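You operate a simulated robot arm through the tools that you are given. There is no shell and no other tool.

You run a simulated robot arm. Do the job below in one go: nothing can be reset, and whatever is moved stays where it is left.

JOB
Cook a scoop of rice in the blue saucepan on zone TWO.
Fine: from the rice tub with the yellow scoop, which goes back; on 6, not left on 9, till done, then hob off; hands out of the steam; a teaspoon spilt at most. Set down upright: scoop with yellow handle.

Only the result counts: the job must be done as asked and must still hold three seconds after the hand-in. Knocking over, shifting, dropping, spilling or breaking anything else fails it.

ROBOT AND FRAMES
A 7-joint arm with a two-finger parallel gripper, fixed in place. Base frame: the origin is at the foot of the arm, x ahead of it, y to its left, z up; the work surface is at about z = 90.5. Lengths are in cm, angles in degrees, forces in N, time in s.
With the tool pointing down near the work surface it reaches from about 40 to 90 cm from the base axis. Its first joint turns from -115.0 to 115.0 degrees. Payload 3.91 kg.
The TCP is the grasp point between the finger pads, 3 cm short of the fingertips. In the tool frame z runs along the fingers and y along their closing line. The gripper opens to 11 cm. The fingers are 2 cm wide and 1 cm thick; the gripper's body (4.8 by 11.2 cm) begins 5.5 cm behind the TCP.
Orientation is that of the tool frame in the base frame, as a unit quaternion [w, x, y, z]. With the fingers straight down and closing along the base's y, the tool's x points along the base's -x, its y along +y and its z along -z.

CONTROLS
- The arm moves only by the tool drive_tool. Its argument "moves" is a list of rows, each a list of 3 entries, a list of its own where there are three numbers: the shift along the base's x, y, z in cm, then the turn, a rotation vector about the base's x, y, z in degrees, then the closure, from 0 (fully open) to 1 (shut). In form: [[[tx, ty, tz], [wx, wy, wz], jaw], ...]. A call has 1 to 20 rows; each row shifts and turns the commanded pose from where the row before left it. A row lasts 0.2 s, in which the tool goes at most 5 cm and 8.6 degrees; a call with a longer step from one row to the next is refused whole, and so is a gripper value outside its range. Where a pose cannot be reached the arm comes as near as it can. A force on the tool above 40 N (or 10 N above the force at the start of the call, whichever is more), or a blocked arm, ends the call early, and 0.2 s more pass. The fingers move at their own pace (about 15.3 cm/s each) and stop on an object; they squeeze with about 30 N. The grip force told is the motor's: it shows also when the fingers shut on nothing. Time passes only in rows, and 0.2 s behind the last, so rows that do not move let the fingers close. It gives the time, the measured TCP pose, the force on the tool (base axes), the opening and the grip force at its end, in the units of the frame above (readings bear some noise), with the torque about the TCP (base axes, N m) and any sound that the robot's microphone picked up.
- Cameras (640 x 400 px; columns grow to the right, rows downward): "scene" is fixed at [20.95, 64.27, 167.78]; the picture's right is [-0.62, -0.79, 0.00], its down [-0.59, 0.46, -0.66] and it looks along [0.52, -0.40, -0.75] (base axes); focal length 337 px, centre (320, 200). "wrist" rides on the gripper at [7.2, 1.7, -10.3] in the tool frame; the picture's right is [-0.23, 0.97, 0.00], its down [-0.76, -0.18, -0.62] and it looks along [-0.61, -0.14, 0.78] (tool axes); focal length 222 px, centre (320, 200). There is no depth. A picture from a camera that has moved, and an enlarged one, comes with that camera's place and axes in the base frame and with its lens. The place of the scene camera against the robot may be out by one fixed shift of up to 2.5 cm in any direction.
- camera(camera): a new picture of that camera. It takes no simulated time.
- slide_trunk(by): slides the trunk up (or, below 0, down) by that many cm; the arm rides with it, the base frame stays. It gives what a move gives, with no picture.
- enlarge(camera, box): a new picture of the part [left, top, right, bottom] of that camera's present view, enlarged. It takes no simulated time.
- job_done(): hands the job in; it is judged then, once.

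Nothing tells you positions but the pictures and the camera data. Unless the task says otherwise, let go and move clear before handing in.

The tools are called after "Emit:" by a JSON object that holds its "fn" and its "kwargs". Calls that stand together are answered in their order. drive_tool: Moves the arm, as the interface text tells. Its arguments: {"type":"object","properties":{"moves":{"type":"array","items":{"type":"array"}}},"required":["moves"]} The other tools are called the same way: slide_trunk (by) slides the trunk up or down; camera (camera) takes a picture; enlarge (camera, box) takes an enlarged picture of a part of a camera's view; job_done () hands the job in.

At the start:

```text
time_s: 0.0
ee_pos: [44.81, 15.53, 130.04]
tcp_rot: [0.001, 0.0, 1.0, 0.0]
ft_force: [-0.1, 0.9, 0.4]
wrist_torque: [0.0, 0.04, 0.0]
gripper_width: 11.01
grip_force: 0.0
trunk travel left (down, up): [-92.5, 6.5]
```

scene: 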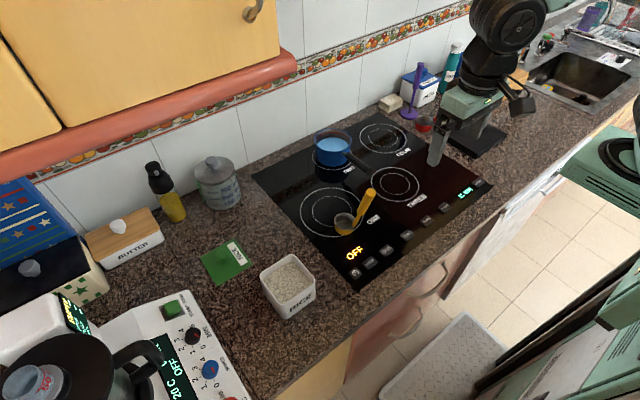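
wrist: 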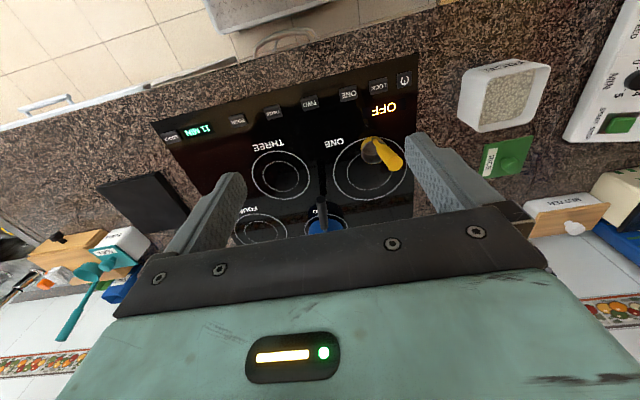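

I see a hob with a blue saucepan on (apparently) zone TWO, a yellow-handled scoop lying on zone ONE, and a rice tub to the left with a green lid near it. I'll look closer before moving.

Emit:
{"fn": "enlarge", "kwargs": {"camera": "scene", "box": [240, 100, 500, 300]}}

Emit:
{"fn": "enlarge", "kwargs": {"camera": "scene", "box": [180, 180, 420, 330]}}

Emit:
{"fn": "enlarge", "kwargs": {"camera": "wrist", "box": [140, 40, 580, 260]}}

Emit:
{"fn": "enlarge", "kwargs": {"camera": "scene", "box": [330, 170, 510, 290]}}

Emit:
{"fn": "enlarge", "kwargs": {"camera": "scene", "box": [0, 250, 280, 400]}}

```text
2.00 times, centred on (370, 200) of scene
camera zoom: at [20.95, 64.27, 167.78], right [-0.62, -0.79, 0.0], down [-0.59, 0.46, -0.66], along [0.52, -0.4, -0.75], focal length 675 px, centre (220, 200)
```

zoom: 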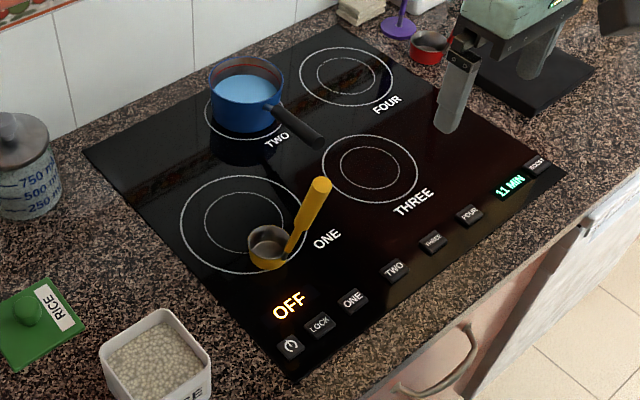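

```text
2.67 times, centred on (300, 255) of scene
camera zoom: at [20.95, 64.27, 167.78], right [-0.62, -0.79, 0.0], down [-0.59, 0.46, -0.66], along [0.52, -0.4, -0.75], focal length 900 px, centre (373, 53)
```

zoom: 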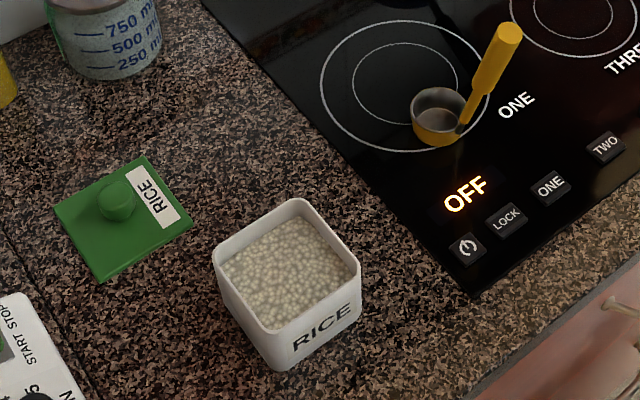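

```text
1.45 times, centred on (360, 150) of wrist
camera zoom: at [37.49, 17.38, 140.27], right [0.23, 0.97, 0.0], down [0.76, -0.18, 0.62], along [0.61, -0.14, -0.78], focal length 323 px, centre (262, 273)
```

zoom: 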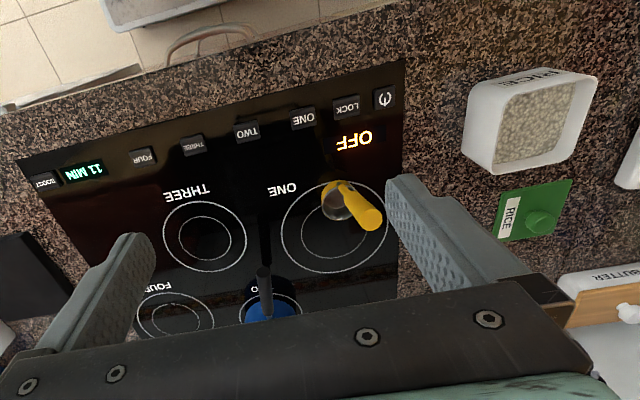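

```text
3.33 times, centred on (420, 230) of scene
camera zoom: at [20.95, 64.27, 167.78], right [-0.62, -0.79, 0.0], down [-0.59, 0.46, -0.66], along [0.52, -0.4, -0.75], focal length 1124 px, centre (-13, 100)
```

zoom: 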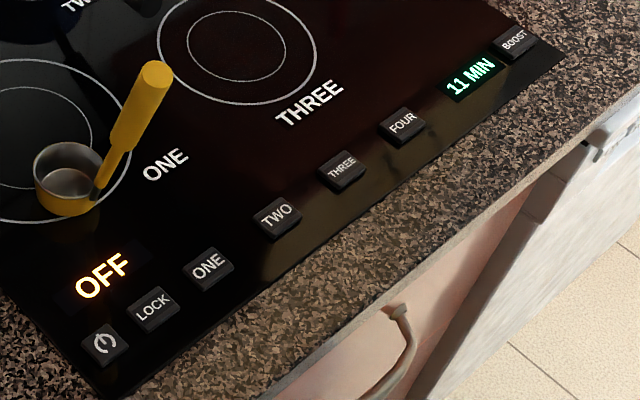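

```text
2.29 times, centred on (140, 325) of scene
camera zoom: at [20.95, 64.27, 167.78], right [-0.62, -0.79, 0.0], down [-0.59, 0.46, -0.66], along [0.52, -0.4, -0.75], focal length 771 px, centre (731, -86)
```

zoom: 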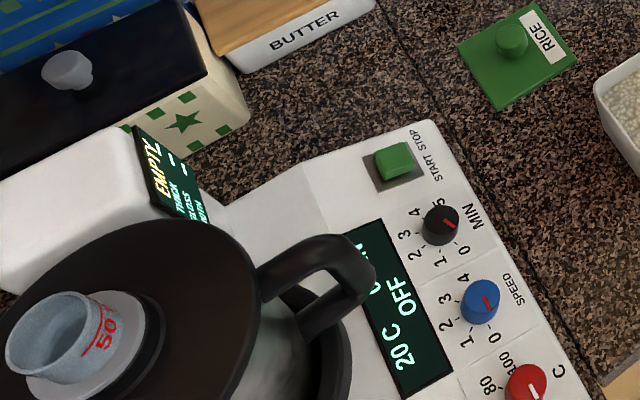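

The pan sits on zone TWO with its handle toward the front; the yellow scoop stands with a steep handle on zone ONE, and the controls are a row at about x = 50. I'll enlarge the pan, scoop and tub further.

Emit:
{"fn": "enlarge", "kwargs": {"camera": "scene", "box": [300, 120, 380, 180]}}

Emit:
{"fn": "enlarge", "kwargs": {"camera": "scene", "box": [320, 180, 390, 240]}}

Emit:
{"fn": "enlarge", "kwargs": {"camera": "scene", "box": [250, 240, 330, 325]}}

Emit:
{"fn": "enlarge", "kwargs": {"camera": "wrist", "box": [340, 50, 570, 200]}}

Emit:
{"fn": "enlarge", "kwargs": {"camera": "scene", "box": [370, 50, 480, 140]}}

```text
6.67 times, centred on (340, 150) of scene
camera zoom: at [20.95, 64.27, 167.78], right [-0.62, -0.79, 0.0], down [-0.59, 0.46, -0.66], along [0.52, -0.4, -0.75], focal length 2249 px, centre (187, 533)
```

zoom: 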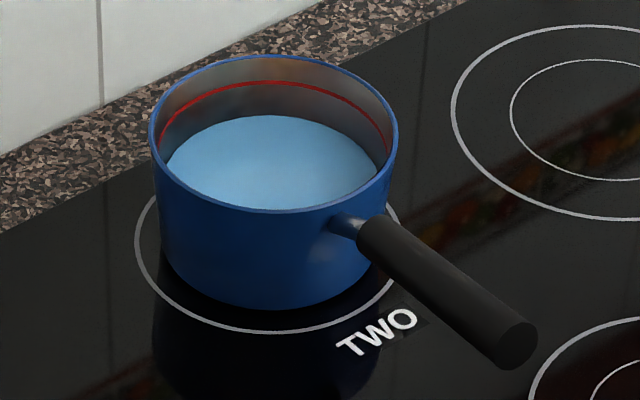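

```text
6.67 times, centred on (355, 210) of scene
camera zoom: at [20.95, 64.27, 167.78], right [-0.62, -0.79, 0.0], down [-0.59, 0.46, -0.66], along [0.52, -0.4, -0.75], focal length 2249 px, centre (87, 133)
```

zoom: 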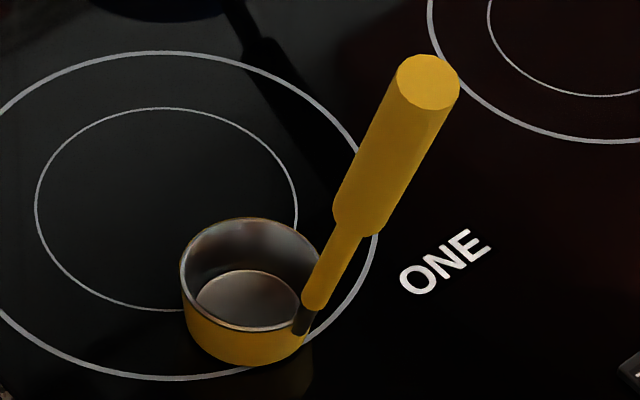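

```text
4.71 times, centred on (290, 282) of scene
camera zoom: at [20.95, 64.27, 167.78], right [-0.62, -0.79, 0.0], down [-0.59, 0.46, -0.66], along [0.52, -0.4, -0.75], focal length 1588 px, centre (461, -188)
```

zoom: 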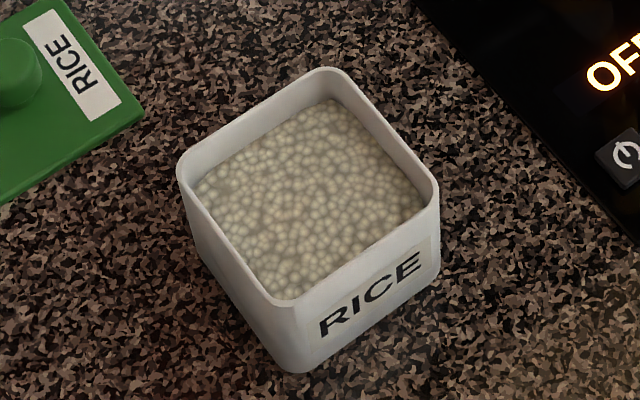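

```text
2.67 times, centred on (455, 125) of wrist
camera zoom: at [37.49, 17.38, 140.27], right [0.23, 0.97, 0.0], down [0.76, -0.18, 0.62], along [0.61, -0.14, -0.78], focal length 592 px, centre (-40, 400)
```

zoom: 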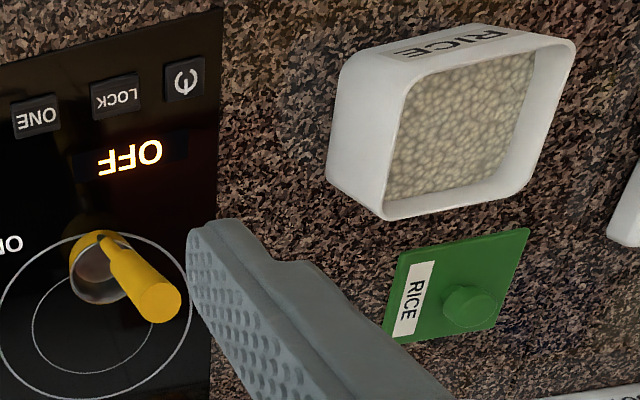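

```text
4.44 times, centred on (425, 95) of scene
camera zoom: at [20.95, 64.27, 167.78], right [-0.62, -0.79, 0.0], down [-0.59, 0.46, -0.66], along [0.52, -0.4, -0.75], focal length 1499 px, centre (-147, 667)
```

zoom: 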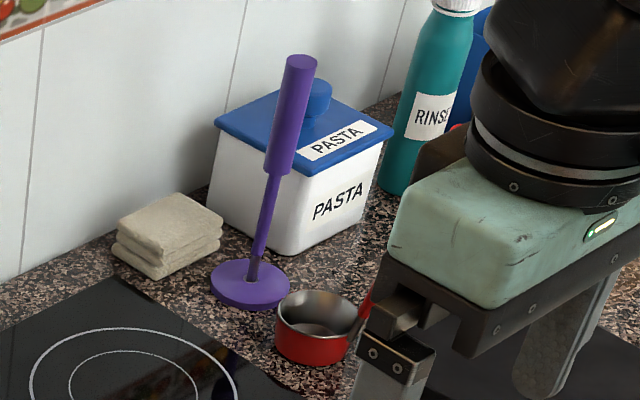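

The pan already holds water, the tub is about 9 × 9 cm centred near (56, 48), and the scoop's handle top is near (55.5, 24.3, 112), leaning toward me. Before touching anything I'll test in free air how the arm handles a forward-pitched tool, then look closer with the wrist camera.

Emit:
{"fn": "drive_tool", "kwargs": {"moves": [[[0, 1.5, 0], [0, -7.5, 0], 0.3], [[0, 1.5, 0], [0, -7.5, 0], 0.3], [[0, 1.5, 0], [0, -7.5, 0], 0.3], [[0, 1.5, 0], [0, -7.5, 0], 0.3], [[0, 1.5, 0], [0, -7.5, 0], 0.3], [[0, 1.5, 0], [0, -7.5, 0], 0.3], [[0, 0, 0], [0, 0, 0], 0.3]]}}

Emit:
{"fn": "camera", "kwargs": {"camera": "scene"}}

Emit:
{"fn": "camera", "kwargs": {"camera": "wrist"}}

```text
time_s: 1.6
ee_pos: [44.78, 24.62, 129.92]
tcp_rot: [0.383, 0.0, 0.924, 0.0]
ft_force: [0.2, -0.1, -0.6]
wrist_torque: [0.0, 0.0, -0.01]
gripper_width: 7.69
grip_force: 0.1
trunk travel left (down, up): [-92.5, 6.5]
```

```text
taken
```

scene: 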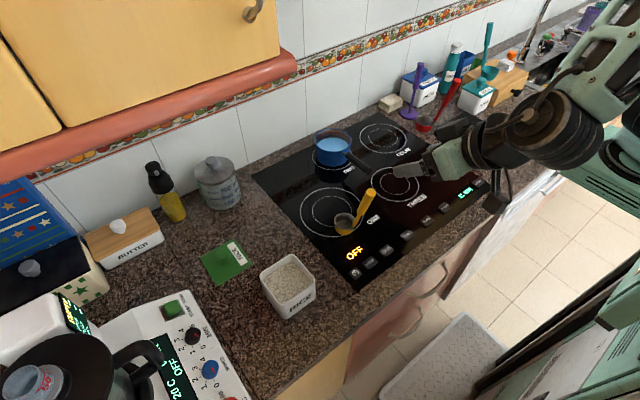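

```text
taken
camera wrist: at [32.32, 26.35, 132.05], right [0.16, 0.97, 0.16], down [0.1, -0.18, 0.98], along [0.98, -0.14, -0.12], focal length 222 px, centre (320, 200)
```

wrist: 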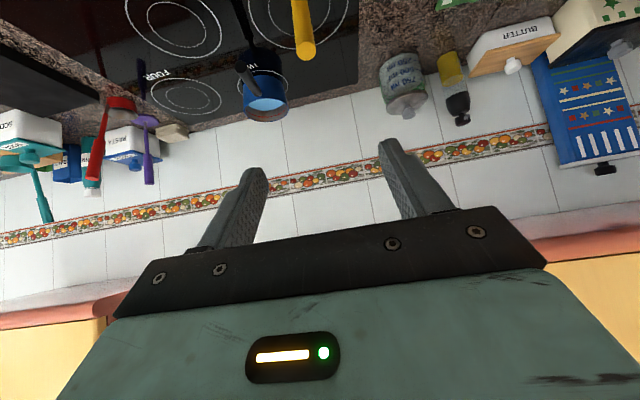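

The pitched pose works. Next I'll rehearse the pour pose high above the pan with empty hands, to learn whether the roll can be reached.

Emit:
{"fn": "drive_tool", "kwargs": {"moves": [[[3.5, -3, -0.5], [0, 0, 0], 0.3], [[3.5, -3, -0.5], [0, 0, 0], 0.3], [[3.5, -3, -0.5], [0, 0, 0], 0.3], [[3.5, -3, -0.5], [0, 0, 0], 0.3], [[3.5, -3, -0.5], [0, 0, 0], 0.3], [[3.5, -3, -0.5], [0, 0, 0], 0.3], [[3.5, -3, -0.5], [0, 0, 0], 0.3], [[3.5, -3, -0.5], [0, 0, 0], 0.3], [[3.5, -3, -0.5], [0, 0, 0], 0.3], [[3, -3, -0.5], [0, 0, 0], 0.3], [[0, 0, 0], [0, 0, 0], 0.3]]}}

Emit:
{"fn": "drive_tool", "kwargs": {"moves": [[[0, 0, 0], [8.5, 0, 0], 0.3], [[0, 0, 0], [8.5, 0, 0], 0.3], [[0, 0, 0], [8.5, 0, 0], 0.3], [[0, 0, 0], [8.5, 0, 0], 0.3], [[0, 0, 0], [8.5, 0, 0], 0.3], [[0, 0, 0], [8.5, 0, 0], 0.3], [[0, 0, 0], [8.5, 0, 0], 0.3], [[0, 0, 0], [8.5, 0, 0], 0.3], [[0, 0, 0], [8.5, 0, 0], 0.3], [[0, 0, 0], [8.5, 0, 0], 0.3], [[0, 0, 0], [8.5, 0, 0], 0.3], [[0, 0, 0], [8.5, 0, 0], 0.3], [[0, 0, 0], [8, 0, 0], 0.3], [[0, 0, 0], [0, 0, 0], 0.3]]}}

Emit:
{"fn": "camera", "kwargs": {"camera": "scene"}}

Emit:
{"fn": "camera", "kwargs": {"camera": "wrist"}}

```text
time_s: 4.0
ee_pos: [79.37, -5.27, 124.96]
tcp_rot: [0.383, 0.0, 0.924, 0.0]
ft_force: [0.1, 0.0, -0.5]
wrist_torque: [0.02, 0.0, 0.02]
gripper_width: 7.7
grip_force: 0.0
trunk travel left (down, up): [-92.5, 6.5]
```

```text
time_s: 6.7
ee_pos: [79.95, -6.68, 128.48]
tcp_rot: [0.281, 0.254, 0.615, 0.691]
ft_force: [-0.8, 0.4, -0.2]
wrist_torque: [-0.02, 0.03, 0.01]
gripper_width: 7.73
grip_force: 0.0
trunk travel left (down, up): [-92.5, 6.5]
stopped in row 13: the arm was blocked; the commanded pose is now the measured one
```

```text
taken
```

scene: 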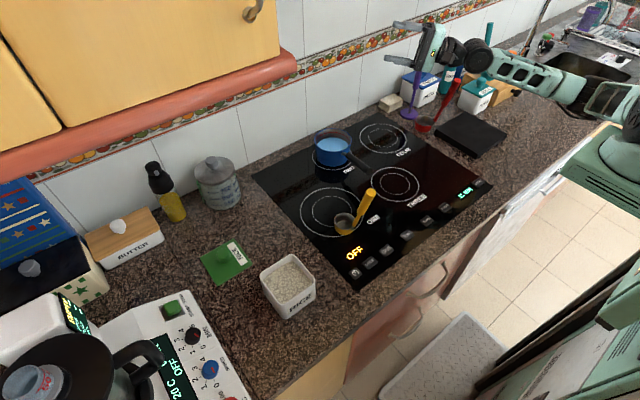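

```text
taken
camera wrist: at [67.34, -9.12, 128.99], right [0.09, -0.24, 0.97], down [0.12, -0.96, -0.25], along [0.99, 0.14, -0.06], focal length 222 px, centre (320, 200)
```

wrist: 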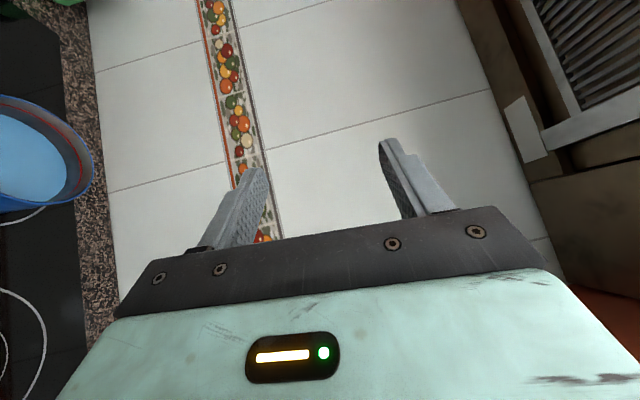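

Positive roll jams at about 95°. I'll roll back and rehearse the opposite direction, with the hand on the left side of the pan.

Emit:
{"fn": "drive_tool", "kwargs": {"moves": [[[0, 1, 0], [-8.5, 0, 0], 0.3], [[0, 1, -0.3], [-8.5, 0, 0], 0.3], [[0, 1, -0.3], [-8.5, 0, 0], 0.3], [[0, 1, -0.3], [-8.5, 0, 0], 0.3], [[0, 1, 0], [-8.5, 0, 0], 0.3], [[0, 1, 0], [-8.5, 0, 0], 0.3], [[0, 1, 0], [-8.5, 0, 0], 0.3], [[0, 1, 0], [-8.5, 0, 0], 0.3], [[0, 1, 0], [-8.5, 0, 0], 0.3], [[0, 1, 0], [-8.5, 0, 0], 0.3], [[0, 1, 0], [-8, 0, 0], 0.3], [[0, 0, 0], [0, 0, 0], 0.3]]}}

Emit:
{"fn": "drive_tool", "kwargs": {"moves": [[[-0.2, 1.5, 0], [-8.5, 0, 0], 0.3], [[-0.2, 1.5, 0], [-8.5, 0, 0], 0.3], [[-0.2, 1.5, 0], [-8.5, 0, 0], 0.3], [[-0.2, 1.5, 0], [-8.5, 0, 0], 0.3], [[-0.2, 1.5, 0], [-8.5, 0, 0], 0.3], [[-0.2, 1.5, 0], [-8.5, 0, 0], 0.3], [[-0.2, 1.5, 0], [-8.5, 0, 0], 0.3], [[-0.2, 1.5, 0], [-8.5, 0, 0], 0.3], [[-0.2, 1.5, 0], [-8.5, 0, 0], 0.3], [[-0.2, 1.5, 0], [-8.5, 0, 0], 0.3], [[-0.2, 0, 0], [-8.5, 0, 0], 0.3], [[0, 0, 0], [-8.5, 0, 0], 0.3], [[0, 0, 0], [-8.5, 0, 0], 0.3], [[0, 0, 0], [-8.5, 0, 0], 0.3], [[0, 0, 0], [0, 0, 0], 0.3]]}}

Emit:
{"fn": "camera", "kwargs": {"camera": "scene"}}

Emit:
{"fn": "camera", "kwargs": {"camera": "wrist"}}

```text
time_s: 9.3
ee_pos: [80.0, 4.55, 127.35]
tcp_rot: [0.377, -0.025, 0.926, 0.03]
ft_force: [-0.2, -0.8, 0.1]
wrist_torque: [0.01, -0.01, -0.01]
gripper_width: 7.69
grip_force: 0.1
trunk travel left (down, up): [-92.5, 6.5]
```

```text
time_s: 12.5
ee_pos: [77.66, 19.48, 127.36]
tcp_rot: [-0.169, 0.338, -0.496, 0.782]
ft_force: [-1.4, 0.3, 0.5]
wrist_torque: [-0.01, -0.01, 0.03]
gripper_width: 7.71
grip_force: 0.1
trunk travel left (down, up): [-92.5, 6.5]
```

```text
taken
```

scene: 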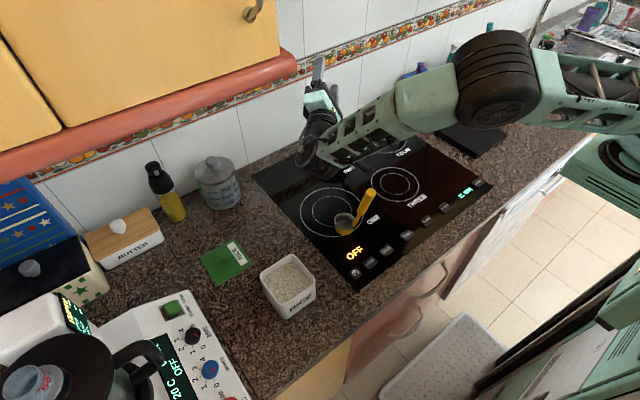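

```text
taken
camera wrist: at [65.11, 21.22, 125.6], right [0.09, -0.3, -0.95], down [0.12, 0.95, -0.29], along [0.99, -0.09, 0.12], focal length 222 px, centre (320, 200)
```

wrist: 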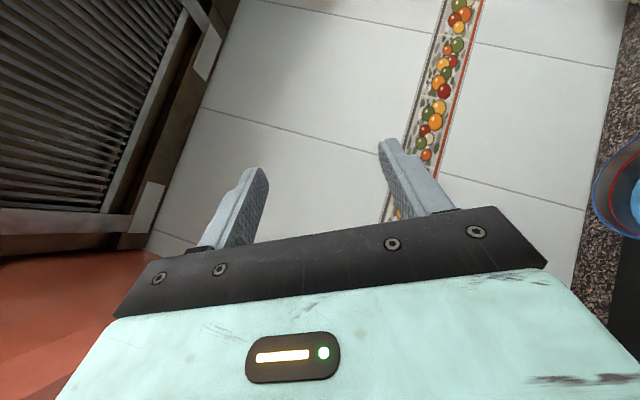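

Negative roll (hand on the left of the pan) reaches -119° without trouble, so that will be the pour direction. I'll roll back, flatten the pitch to about 25°, and retreat in front of the scoop at about (46, 24, 118) to look at its handle.

Emit:
{"fn": "drive_tool", "kwargs": {"moves": [[[0, 0, 0], [8.5, 0, 0], 0.0], [[0, 0, 0], [8.5, 0, 0], 0.0], [[0, 0, 0], [8.5, 0, 0], 0.0], [[0, 0, 0], [8.5, 0, 0], 0.0], [[0, 0, 0], [8.5, 0, 0], 0.0], [[0, 0, 0], [8.5, 0, 0], 0.0], [[0, 0, 0], [8.5, 0, 0], 0.0], [[0, 0, 0], [8.5, 0, 0], 0.0], [[0, 0, 0], [8.5, 0, 0], 0.0], [[0, 0, 0], [8.5, 0, 0], 0.0], [[0, 0, 0], [8.5, 0, 0], 0.0], [[0, 0, 0], [8.5, 0, 0], 0.0], [[0, 0, 0], [8.5, 0, 0], 0.0], [[0, 0, 0], [6.4, 0, 0], 0.0], [[0, 0, 0], [0, 0, -4], 0.0], [[0, 0, 0], [0, 0, 0], 0.0]]}}

Emit:
{"fn": "drive_tool", "kwargs": {"moves": [[[-4, 0.6, -0.3], [0, 0, 0], 0.0], [[-4, 0.6, -0.3], [0, 0, 0], 0.0], [[-4, 0.6, -0.3], [0, 0, 0], 0.0], [[-4, 0.6, -0.3], [0, -6.9, 0], 0.0], [[-4, 0.6, -0.3], [0, -6.9, 0], 0.0], [[-4, 0.6, -0.3], [0, -6.9, 0], 0.0], [[-4, 0.6, -0.3], [0, 0, 0], 0.0], [[-3.6, 0.6, -0.3], [0, 0, 0], 0.0], [[0, 0, -3], [0, 0, 0], 0.0], [[0, 0, -3], [0, 0, 0], 0.0], [[0, 0, 0], [0, 0, 0], 0.0]]}}

Emit:
{"fn": "camera", "kwargs": {"camera": "scene"}}

Emit:
{"fn": "camera", "kwargs": {"camera": "wrist"}}

```text
time_s: 15.9
ee_pos: [77.69, 19.44, 127.35]
tcp_rot: [0.377, 0.001, 0.926, 0.001]
ft_force: [-0.2, 0.8, -0.5]
wrist_torque: [0.02, 0.0, 0.0]
gripper_width: 11.02
grip_force: 0.0
trunk travel left (down, up): [-92.5, 6.5]
```

```text
time_s: 16.9
ee_pos: [71.04, 8.18, 127.57]
tcp_rot: [0.408, 0.144, 0.901, -0.041]
ft_force: [-1.0, -1.0, -0.7]
wrist_torque: [0.01, -0.02, 0.01]
gripper_width: 11.01
grip_force: 0.1
trunk travel left (down, up): [-92.5, 6.5]
stopped in row 4: the arm was blocked; the commanded pose is now the measured one
```

```text
taken
```

scene: 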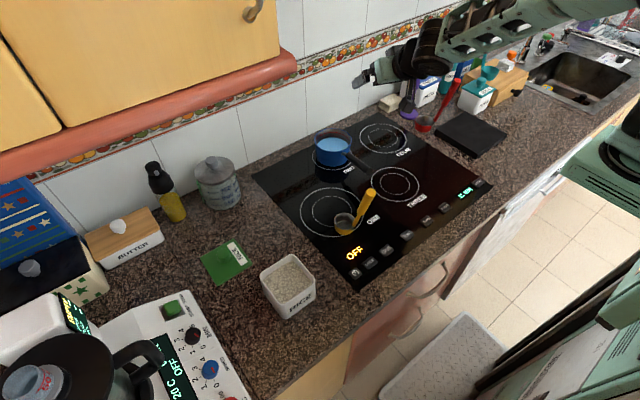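

```text
taken
camera wrist: at [59.42, 13.55, 129.0], right [0.43, 0.88, 0.21], down [-0.02, -0.22, 0.97], along [0.9, -0.42, -0.07], focal length 222 px, centre (320, 200)
```

wrist: 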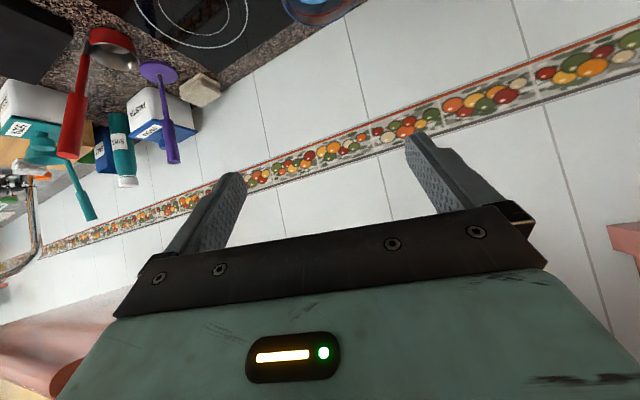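

The arm got blocked while retreating (it sits now at about (71, 8, 128), yawed off), probably a joint limit. I'll back away with small steps to see which way is free.

Emit:
{"fn": "drive_tool", "kwargs": {"moves": [[[-1.5, 0, 0.3], [0, 0, 0], 0.0], [[-1.5, 0, 0.3], [0, 0, 0], 0.0], [[-1.5, 0, 0.3], [0, 0, 0], 0.0], [[-1.5, 0, 0.3], [0, 0, 0], 0.0], [[0, 0, 0], [0, 0, 0], 0.0]]}}

Emit:
{"fn": "camera", "kwargs": {"camera": "scene"}}

```text
time_s: 17.8
ee_pos: [69.06, 1.08, 128.51]
tcp_rot: [0.402, 0.216, 0.887, -0.071]
ft_force: [0.2, 0.6, 0.4]
wrist_torque: [-0.02, -0.01, -0.02]
gripper_width: 11.04
grip_force: 0.1
trunk travel left (down, up): [-92.5, 6.5]
stopped in row 4: the arm was blocked; the commanded pose is now the measured one
```

```text
taken
```

scene: 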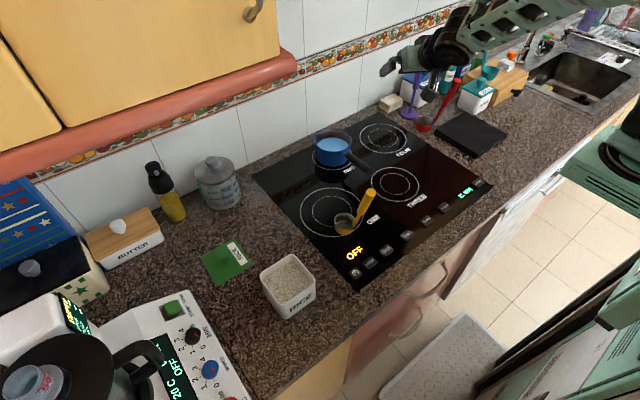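

The arm keeps swinging to the right as it retracts, so a wrist joint is likely at its end. I'll bring the tool back toward pointing straight down in place, which should free it.

Emit:
{"fn": "drive_tool", "kwargs": {"moves": [[[0, 0, 0.5], [3.5, 7.2, 0], 0.0], [[0, 0, 0.5], [3.5, 7.2, 0], 0.0], [[0, 0, 0.5], [3.5, 7.2, 0], 0.0], [[0, 0, 0.5], [3.5, 7.2, 0], 0.0], [[0, 0, 0.5], [3.5, 7.2, 0], 0.0], [[0, 0, 0], [0, 0, 0], 0.0]]}}

Emit:
{"fn": "drive_tool", "kwargs": {"moves": [[[-2, 1, 0], [0, 0, 5], 0.0], [[-2, 1, 0], [0, 0, 5], 0.0], [[-2, 1, 0], [0, 0, 5], 0.0], [[-2, 1, 0], [0, 0, 5], 0.0], [[-2, 1, 0], [0, 0, 5], 0.0], [[-2, 1, 0], [0, 0, 0], 0.0], [[-2, 1, 0], [0, 0, 0], 0.0], [[0, 0, 0], [0, 0, 0], 0.0]]}}

Emit:
{"fn": "camera", "kwargs": {"camera": "scene"}}

```text
time_s: 19.1
ee_pos: [69.04, 1.25, 130.62]
tcp_rot: [0.073, 0.237, 0.969, -0.003]
ft_force: [0.2, -0.3, 0.9]
wrist_torque: [0.03, -0.02, 0.01]
gripper_width: 10.99
grip_force: 0.1
trunk travel left (down, up): [-92.5, 6.5]
```

```text
time_s: 20.9
ee_pos: [54.99, 8.19, 130.61]
tcp_rot: [0.072, 0.022, 0.997, 0.013]
ft_force: [-0.4, 0.3, -0.4]
wrist_torque: [0.01, 0.03, 0.03]
gripper_width: 11.01
grip_force: 0.0
trunk travel left (down, up): [-92.5, 6.5]
```

```text
taken
```

scene: 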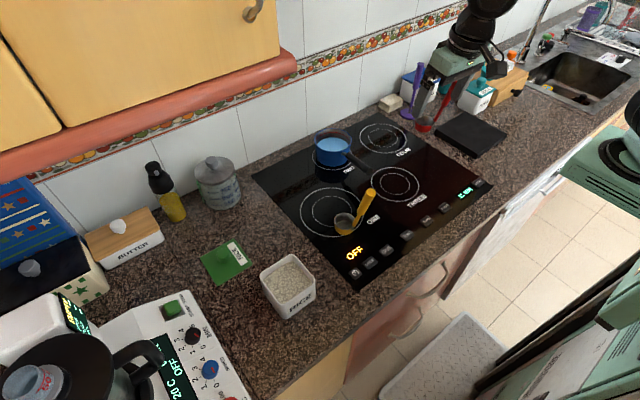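

The arm is free again at (55, 8, 131), tool nearly down. Now I'll move in front of the scoop, pitch to about 40° there, and look with the wrist camera.

Emit:
{"fn": "drive_tool", "kwargs": {"moves": [[[-1.8, 3.2, -0.5], [-1.7, 0, 2.4], 0.0], [[-1.8, 3.2, -0.5], [0, 0, 0], 0.0], [[-1.8, 3.2, -0.5], [0, 0, 0], 0.0], [[-1.8, 3.2, -0.5], [0, 0, 0], 0.0], [[-1.8, 3.3, -0.5], [0, 0, 0], 0.0], [[0, 0, 0], [0, -8.3, 0], 0.0], [[0, 0, 0], [0, -8.3, 0], 0.0], [[0, 0, 0], [0, -8.3, 0], 0.0], [[0, 0, 0], [0, -8.3, 0], 0.0], [[0, 0, 0], [0, -8.3, 0], 0.0], [[0, 0, 0], [0, 0, 0], 0.0]]}}

Emit:
{"fn": "camera", "kwargs": {"camera": "wrist"}}

Emit:
{"fn": "camera", "kwargs": {"camera": "scene"}}

```text
time_s: 23.4
ee_pos: [47.61, 23.09, 128.32]
tcp_rot: [0.425, 0.019, 0.905, -0.01]
ft_force: [0.2, 0.2, 1.0]
wrist_torque: [-0.02, 0.02, 0.02]
gripper_width: 10.98
grip_force: 0.0
trunk travel left (down, up): [-92.5, 6.5]
```

```text
taken
camera wrist: at [34.98, 25.4, 129.41], right [0.19, 0.97, 0.17], down [0.0, -0.18, 0.98], along [0.98, -0.19, -0.03], focal length 222 px, centre (320, 200)
```

wrist: 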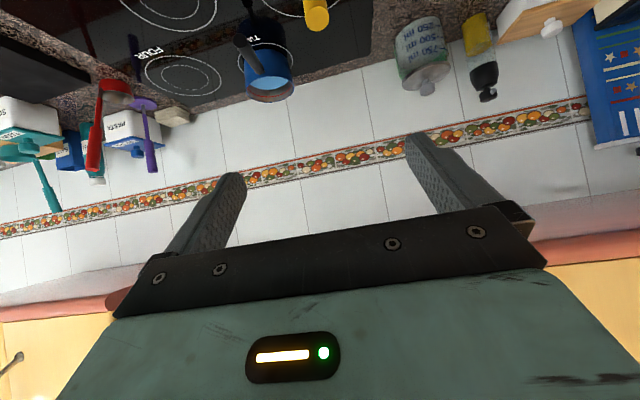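

```text
taken
```

scene: 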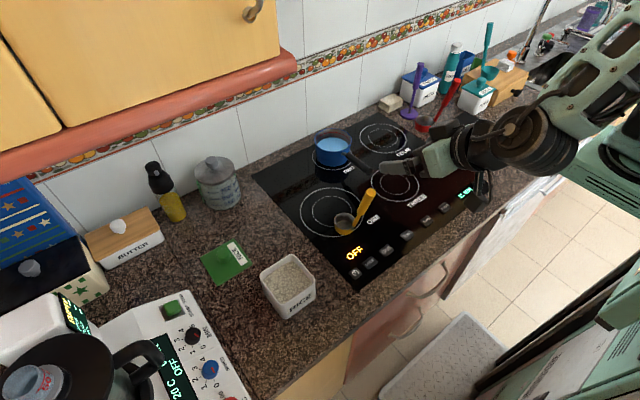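

The pitched pose is near a retraction limit at this height, so I'll use the trunk: lowering it 20 cm brings the hand to scoop-handle height while keeping this arm posture. The space below the hand (x≈35–50, y≈23) is empty above the controls.

Emit:
{"fn": "slide_trunk", "kwargs": {"by": -18}}

Emit:
{"fn": "camera", "kwargs": {"camera": "wrist"}}

Emit:
{"fn": "camera", "kwargs": {"camera": "scene"}}

```text
time_s: 25.4
ee_pos: [47.48, 23.21, 110.4]
tcp_rot: [0.425, 0.019, 0.905, -0.01]
ft_force: [0.2, 0.4, 0.1]
wrist_torque: [0.02, -0.06, -0.01]
gripper_width: 11.0
grip_force: 0.1
trunk travel left (down, up): [-74.5, 24.5]
```

```text
taken
camera wrist: at [34.93, 25.47, 111.44], right [0.19, 0.97, 0.17], down [0.0, -0.18, 0.98], along [0.98, -0.18, -0.03], focal length 222 px, centre (320, 200)
```

wrist: 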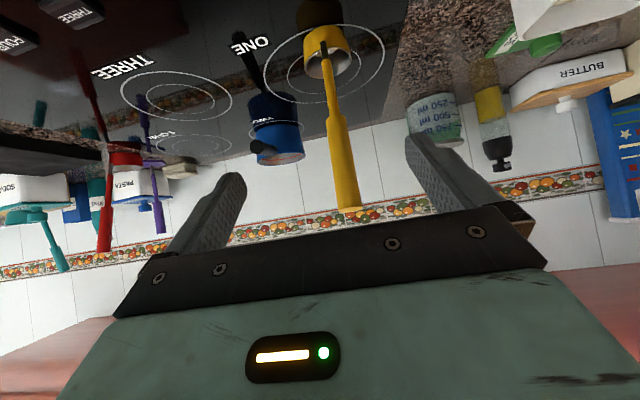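

```text
taken
```

scene: 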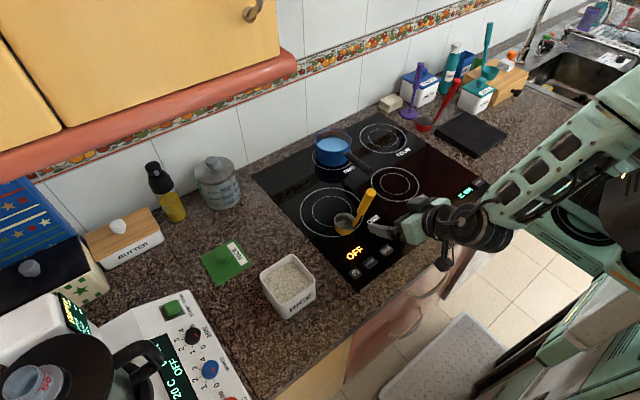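

The scoop handle is clearly seen: its axis is at y ≈ 24.2, top near (55.5, 24.2, 112). I'll step forward a little first to see how the commanded pose tracks away from the limit.

Emit:
{"fn": "drive_tool", "kwargs": {"moves": [[[1, 0, -0.4], [0, 0, 0], 0.0], [[1, 0, -0.4], [0, 0, 0], 0.0], [[1, 0, -0.4], [0, 0, 0], 0.0], [[1, 0, -0.4], [0, 0, 0], 0.0], [[0, 0, 0], [0, 0, 0], 0.0]]}}

Emit:
{"fn": "camera", "kwargs": {"camera": "wrist"}}

```text
time_s: 26.6
ee_pos: [49.82, 24.4, 108.44]
tcp_rot: [0.421, -0.002, 0.907, -0.001]
ft_force: [-0.3, 0.9, 0.0]
wrist_torque: [0.01, 0.02, 0.02]
gripper_width: 11.03
grip_force: 0.1
trunk travel left (down, up): [-74.5, 24.5]
```

```text
taken
camera wrist: at [37.21, 26.06, 109.66], right [0.14, 0.97, 0.17], down [0.02, -0.17, 0.98], along [0.99, -0.14, -0.04], focal length 222 px, centre (320, 200)
```

wrist: 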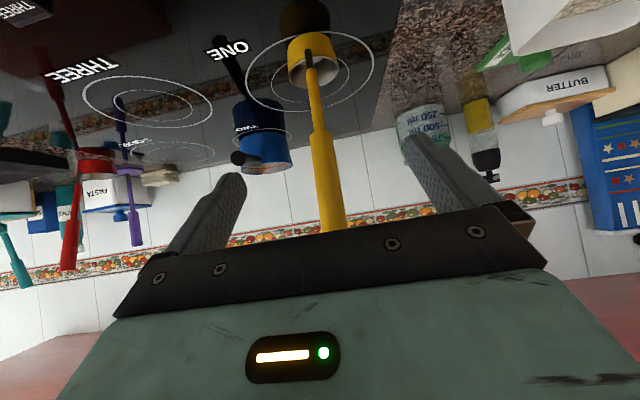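

The pose is now exact (49.8, 24.4, 108.4, 40° pitch) and the handle is centred between the fingers. I'll advance about 7 cm so the handle reaches the TCP, still open.

Emit:
{"fn": "drive_tool", "kwargs": {"moves": [[[1.7, 0, -0.35], [0, 0, 0], 0.0], [[1.7, 0, -0.35], [0, 0, 0], 0.0], [[1.7, 0, -0.35], [0, 0, 0], 0.0], [[1.6, 0, -0.35], [0, 0, 0], 0.0], [[0, 0, 0], [0, 0, 0], 0.0]]}}

Emit:
{"fn": "camera", "kwargs": {"camera": "wrist"}}

Emit:
{"fn": "enlarge", "kwargs": {"camera": "scene", "box": [320, 160, 440, 250]}}

```text
time_s: 27.8
ee_pos: [56.62, 24.43, 107.16]
tcp_rot: [0.421, -0.001, 0.907, 0.0]
ft_force: [-0.7, 0.8, -0.5]
wrist_torque: [0.0, 0.01, -0.02]
gripper_width: 10.98
grip_force: 0.1
trunk travel left (down, up): [-74.5, 24.5]
```

```text
taken
camera wrist: at [43.98, 26.04, 108.31], right [0.15, 0.97, 0.17], down [0.02, -0.18, 0.98], along [0.99, -0.14, -0.04], focal length 222 px, centre (320, 200)
```

wrist: 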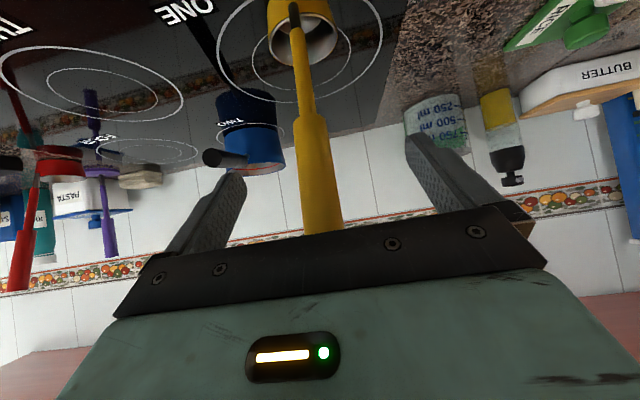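

```text
4.44 times, centred on (380, 205) of scene
camera zoom: at [20.95, 64.27, 167.78], right [-0.62, -0.79, 0.0], down [-0.59, 0.46, -0.66], along [0.52, -0.4, -0.75], focal length 1499 px, centre (53, 178)
```

zoom: 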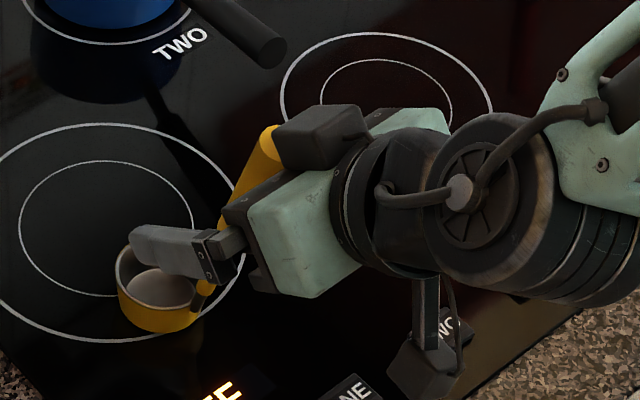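

The handle is between the fingers, centred in y. I'll close gently in stages.

Emit:
{"fn": "drive_tool", "kwargs": {"moves": [[[0, 0, 0], [0, 0, 0], 0.4], [[0, 0, 0], [0, 0, 0], 0.6], [[0, 0, 0], [0, 0, 0], 0.7], [[0, 0, 0], [0, 0, 0], 0.75], [[0, 0, 0], [0, 0, 0], 0.78], [[0, 0, 0], [0, 0, 0], 0.8], [[0, 0, 0], [0, 0, 0], 0.82], [[0, 0, 0], [0, 0, 0], 0.85], [[0, 0, 0], [0, 0, 0], 1.0], [[0, 0, 0], [0, 0, 0], 1.0], [[0, 0, 0], [0, 0, 0], 1.0]]}}

Emit:
{"fn": "camera", "kwargs": {"camera": "wrist"}}

Emit:
{"fn": "enlarge", "kwargs": {"camera": "scene", "box": [320, 160, 440, 250]}}

```text
time_s: 30.1
ee_pos: [56.74, 24.24, 107.08]
tcp_rot: [0.421, 0.0, 0.907, -0.001]
ft_force: [0.4, -0.7, 0.0]
wrist_torque: [-0.02, 0.02, 0.0]
gripper_width: 2.42
grip_force: 30.0
trunk travel left (down, up): [-74.5, 24.5]
```

```text
taken
camera wrist: at [43.97, 26.03, 108.3], right [0.15, 0.97, 0.17], down [0.02, -0.18, 0.98], along [0.99, -0.14, -0.04], focal length 222 px, centre (320, 200)
```

wrist: 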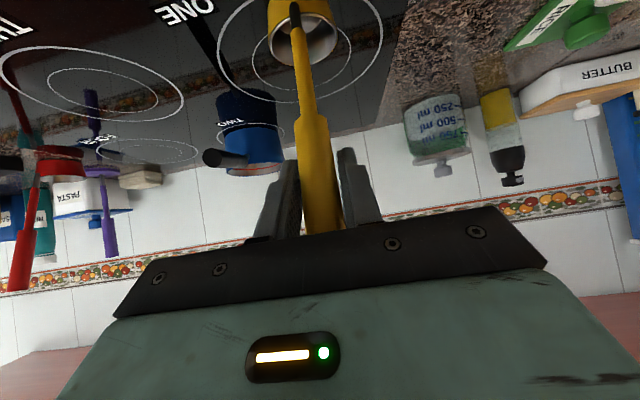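

```text
4.44 times, centred on (380, 205) of scene
camera zoom: at [20.95, 64.27, 167.78], right [-0.62, -0.79, 0.0], down [-0.59, 0.46, -0.66], along [0.52, -0.4, -0.75], focal length 1499 px, centre (53, 178)
```

zoom: 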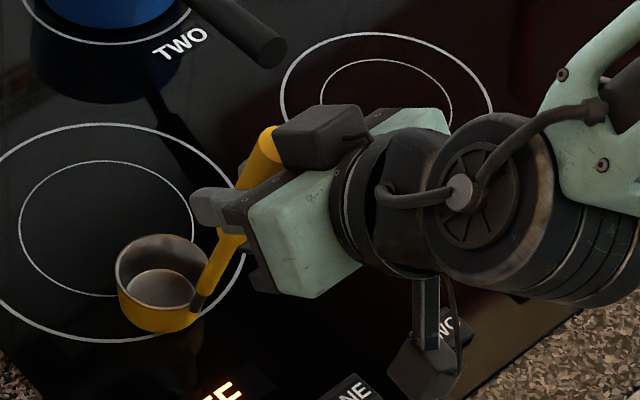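

The grip is firm (2.42 cm, 30 N) at TCP ≈ (56.65, 24.35, 107.1) — that's the pose to bring the scoop back to. I'll lift it 12 cm and carry it toward the tub, yawing 40° so the scoop lines up with the tub's diagonal.

Emit:
{"fn": "drive_tool", "kwargs": {"moves": [[[0, 0, 1], [0, 0, 0], 1.0], [[0, 0, 2], [0, 0, 0], 1.0], [[0, 0, 3], [0, 0, 0], 1.0], [[0, 0, 3], [0, 0, 0], 1.0], [[0, 0, 3], [0, 0, 0], 1.0], [[0, 0, 0], [0, 0, 0], 1.0]]}}

Emit:
{"fn": "drive_tool", "kwargs": {"moves": [[[-0.4, 2.1, 0], [0, 0, 4], 1.0], [[-0.4, 2.1, 0], [0, 0, 4], 1.0], [[-0.4, 2.1, 0], [0, 0, 4], 1.0], [[-0.4, 2.1, 0], [0, 0, 4], 1.0], [[-0.4, 2.1, 0], [0, 0, 4], 1.0], [[-0.4, 2.1, 0], [0, 0, 4], 1.0], [[-0.4, 2.1, 0], [0, 0, 4], 1.0], [[-0.4, 2.1, 0], [0, 0, 4], 1.0], [[-0.4, 2.0, 0], [0, 0, 4], 1.0], [[-0.4, 2.0, 0], [0, 0, 4], 1.0], [[0, 0, 0], [0, 0, 0], 1.0]]}}

Emit:
{"fn": "camera", "kwargs": {"camera": "scene"}}

Emit:
{"fn": "camera", "kwargs": {"camera": "wrist"}}

Emit:
{"fn": "enlarge", "kwargs": {"camera": "scene", "box": [240, 190, 400, 330]}}

```text
time_s: 31.6
ee_pos: [56.56, 24.21, 119.35]
tcp_rot: [0.42, -0.001, 0.907, -0.001]
ft_force: [-0.4, -0.9, -1.5]
wrist_torque: [0.01, 0.06, 0.01]
gripper_width: 2.46
grip_force: 30.0
trunk travel left (down, up): [-74.5, 24.5]
```

```text
time_s: 34.0
ee_pos: [52.65, 45.21, 119.22]
tcp_rot: [0.395, -0.311, 0.853, 0.143]
ft_force: [0.0, -0.5, -1.6]
wrist_torque: [-0.08, 0.08, -0.01]
gripper_width: 2.44
grip_force: 29.8
trunk travel left (down, up): [-74.5, 24.5]
```

```text
taken
```

scene: 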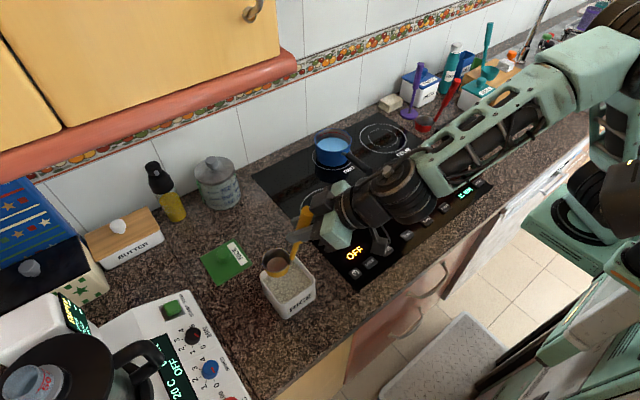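

```text
taken
camera wrist: at [41.84, 38.38, 120.33], right [-0.51, 0.84, 0.17], down [0.13, -0.12, 0.98], along [0.85, 0.53, -0.04], focal length 222 px, centre (320, 200)
```

wrist: 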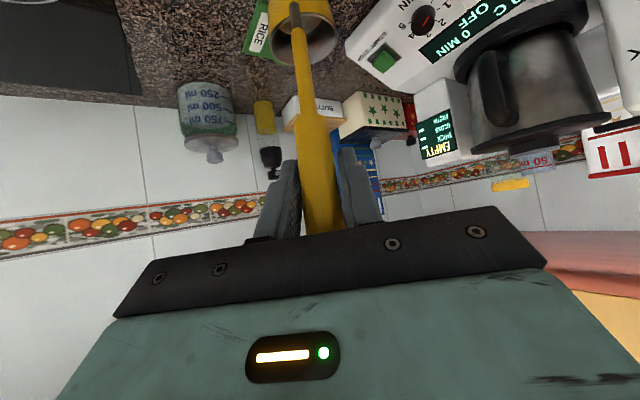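

```text
2.86 times, centred on (320, 260) of scene
camera zoom: at [20.95, 64.27, 167.78], right [-0.62, -0.79, 0.0], down [-0.59, 0.46, -0.66], along [0.52, -0.4, -0.75], focal length 964 px, centre (320, 29)
```

zoom: 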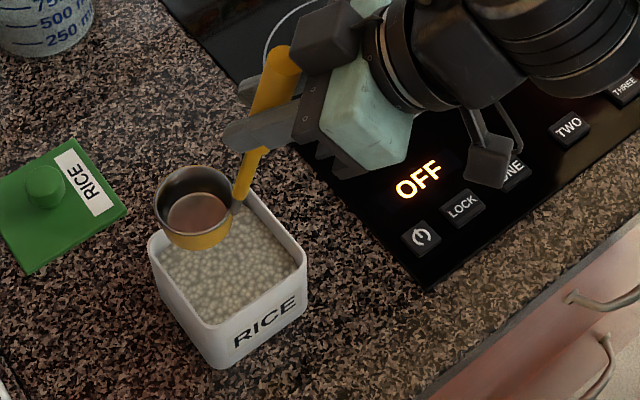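

The scoop (≈0.1 kg) hangs over the tub with the cup near (56.8, 48.7). I'll centre it slightly and tip the cup 25° nose-down above the tub, then check alignment before dipping.

Emit:
{"fn": "drive_tool", "kwargs": {"moves": [[[-0.5, -0.15, 0], [0, 0, 0], 1.0], [[1.5, 1.26, 0.64], [-5.36, 6.38, 0], 1.0], [[1.555, 1.305, 0.36], [-5.36, 6.38, 0], 1.0], [[1.578, 1.325, 0.05], [-5.36, 6.38, 0], 1.0], [[0, 0, -1.5], [0, 0, 0], 1.0], [[0, 0, 0], [0, 0, 0], 1.0]]}}

Emit:
{"fn": "enlarge", "kwargs": {"camera": "scene", "box": [240, 220, 340, 330]}}

Emit:
{"fn": "camera", "kwargs": {"camera": "wrist"}}

```text
time_s: 35.4
ee_pos: [56.66, 48.89, 118.85]
tcp_rot: [0.202, -0.334, 0.918, 0.073]
ft_force: [-0.6, 0.4, -1.5]
wrist_torque: [0.01, -0.02, 0.0]
gripper_width: 2.43
grip_force: 29.8
trunk travel left (down, up): [-74.5, 24.5]
```

```text
3.64 times, centred on (290, 275) of scene
camera zoom: at [20.95, 64.27, 167.78], right [-0.62, -0.79, 0.0], down [-0.59, 0.46, -0.66], along [0.52, -0.4, -0.75], focal length 1227 px, centre (429, -73)
```

zoom: 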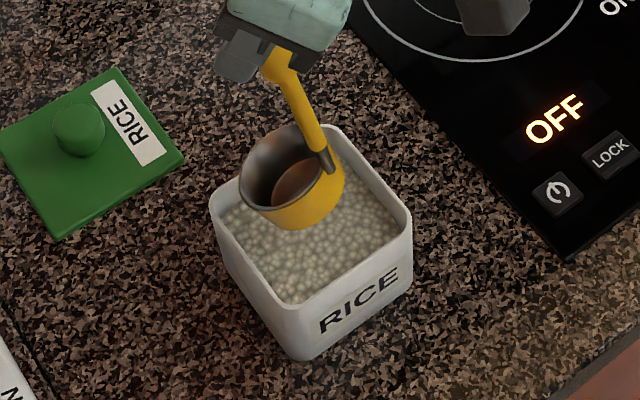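

```text
taken
camera wrist: at [47.21, 43.16, 125.1], right [-0.47, 0.88, 0.09], down [0.44, 0.14, 0.88], along [0.76, 0.46, -0.46], focal length 222 px, centre (320, 200)
```

wrist: 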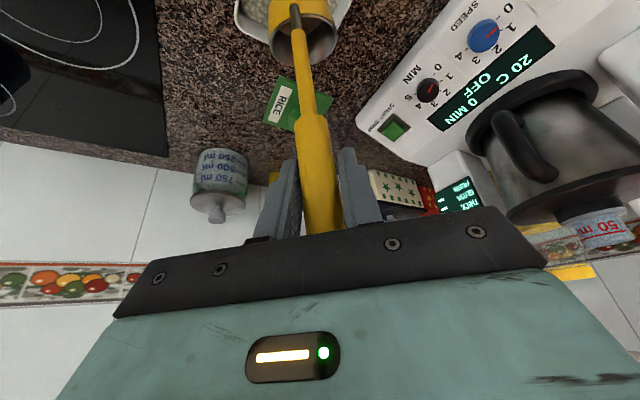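

The tilted cup is over the tub, only ~1 cm off centre toward the far-left corner. I'll correct slightly and lower it in to the rice surface, then check.

Emit:
{"fn": "drive_tool", "kwargs": {"moves": [[[-0.1, -0.4, -1.0], [0, 0, 0], 1.0], [[0, 0, -1.2], [0, 0, 0], 1.0], [[0, 0, -1.2], [0, 0, 0], 1.0], [[0, 0, -1.2], [0, 0, 0], 1.0], [[0, 0, 0], [0, 0, 0], 1.0]]}}

Emit:
{"fn": "enlarge", "kwargs": {"camera": "scene", "box": [240, 220, 340, 330]}}

```text
time_s: 36.5
ee_pos: [56.81, 48.42, 114.1]
tcp_rot: [0.202, -0.335, 0.918, 0.073]
ft_force: [-0.2, 1.5, -2.2]
wrist_torque: [0.0, 0.01, 0.02]
gripper_width: 2.43
grip_force: 30.3
trunk travel left (down, up): [-74.5, 24.5]
```

```text
3.64 times, centred on (290, 275) of scene
camera zoom: at [20.95, 64.27, 167.78], right [-0.62, -0.79, 0.0], down [-0.59, 0.46, -0.66], along [0.52, -0.4, -0.75], focal length 1227 px, centre (429, -73)
```

zoom: 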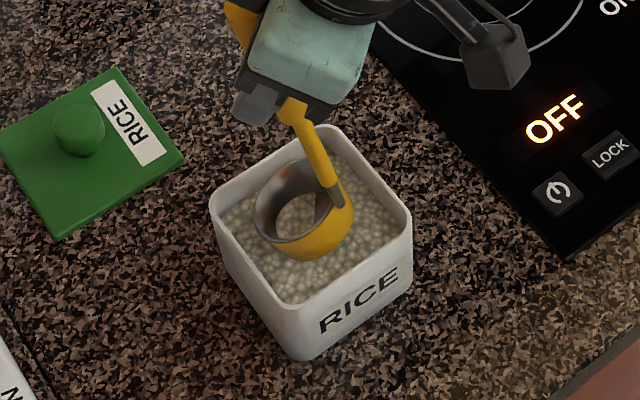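

The cup's lower edge is in the rice and grains show inside it. I'll plunge further about 3.8 cm, then check.

Emit:
{"fn": "drive_tool", "kwargs": {"moves": [[[0, 0, -0.9], [0, 0, 0], 1.0], [[0, 0, -0.9], [0, 0, 0], 1.0], [[0, 0, -0.9], [0, 0, 0], 1.0], [[0, 0, -0.9], [0, 0, 0], 1.0], [[0, 0, 0], [0, 0, 0], 1.0]]}}

Emit:
{"fn": "enlarge", "kwargs": {"camera": "scene", "box": [240, 220, 340, 330]}}

```text
time_s: 37.8
ee_pos: [56.71, 48.38, 110.56]
tcp_rot: [0.202, -0.335, 0.917, 0.072]
ft_force: [0.8, -0.2, -1.7]
wrist_torque: [0.02, 0.01, 0.01]
gripper_width: 2.43
grip_force: 30.1
trunk travel left (down, up): [-74.5, 24.5]
```

```text
3.64 times, centred on (290, 275) of scene
camera zoom: at [20.95, 64.27, 167.78], right [-0.62, -0.79, 0.0], down [-0.59, 0.46, -0.66], along [0.52, -0.4, -0.75], focal length 1227 px, centre (429, -73)
```

zoom: 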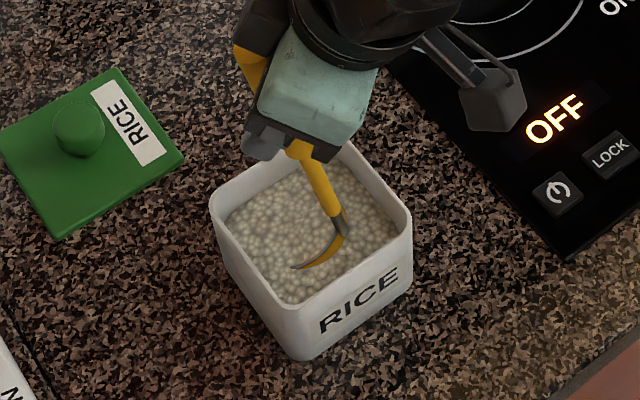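

There's no resistance and the cup is nearly submerged. I'll level it under the surface, about half a cm deeper.

Emit:
{"fn": "drive_tool", "kwargs": {"moves": [[[-1.578, -1.325, -0.25], [5.36, -6.38, 0], 1.0], [[-1.555, -1.305, -0.56], [5.36, -6.38, 0], 1.0], [[-1.5, -1.26, -0.84], [5.36, -6.38, 0], 1.0], [[0, 0, 0], [0, 0, 0], 1.0], [[0, 0, 0], [0, 0, 0], 1.0]]}}

Emit:
{"fn": "enlarge", "kwargs": {"camera": "scene", "box": [240, 220, 340, 330]}}

```text
time_s: 38.7
ee_pos: [65.51, 35.52, 113.82]
tcp_rot: [0.422, -0.178, 0.879, 0.132]
ft_force: [0.1, 0.6, -1.2]
wrist_torque: [-0.05, 0.05, 0.01]
gripper_width: 2.43
grip_force: 29.6
trunk travel left (down, up): [-74.5, 24.5]
stopped in row 4: the arm was blocked; the commanded pose is now the measured one
```

```text
3.64 times, centred on (290, 275) of scene
camera zoom: at [20.95, 64.27, 167.78], right [-0.62, -0.79, 0.0], down [-0.59, 0.46, -0.66], along [0.52, -0.4, -0.75], focal length 1227 px, centre (429, -73)
```

zoom: 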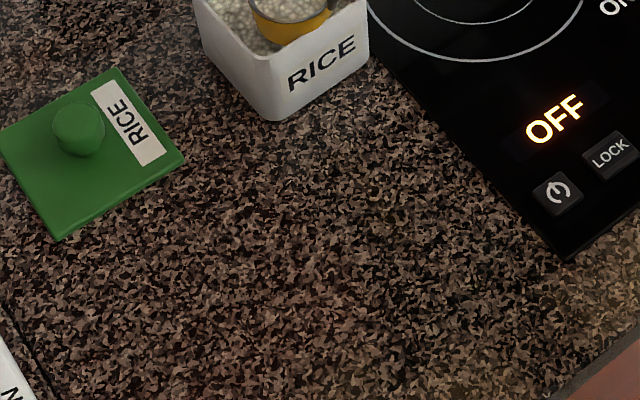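

The arm hit a joint limit while levelling and swung, dragging the tub with the scoop. I need to see the situation before doing anything.

Emit:
{"fn": "camera", "kwargs": {"camera": "scene"}}

Emit:
{"fn": "camera", "kwargs": {"camera": "wrist"}}

Emit:
{"fn": "enlarge", "kwargs": {"camera": "scene", "box": [240, 160, 380, 270]}}

```text
taken
```

scene: 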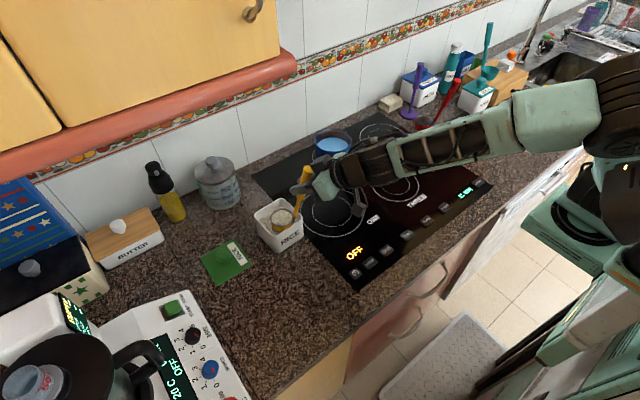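

```text
taken
camera wrist: at [53.29, 31.68, 114.46], right [-0.28, 0.92, 0.26], down [0.09, -0.24, 0.97], along [0.96, 0.3, -0.01], focal length 222 px, centre (320, 200)
```

wrist: 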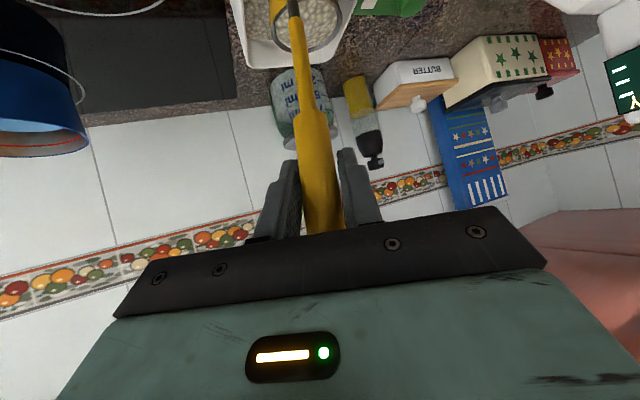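

```text
3.64 times, centred on (310, 215) of scene
camera zoom: at [20.95, 64.27, 167.78], right [-0.62, -0.79, 0.0], down [-0.59, 0.46, -0.66], along [0.52, -0.4, -0.75], focal length 1227 px, centre (356, 146)
```

zoom: 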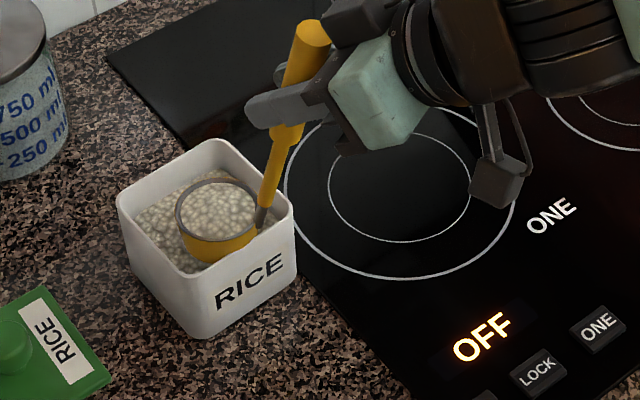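

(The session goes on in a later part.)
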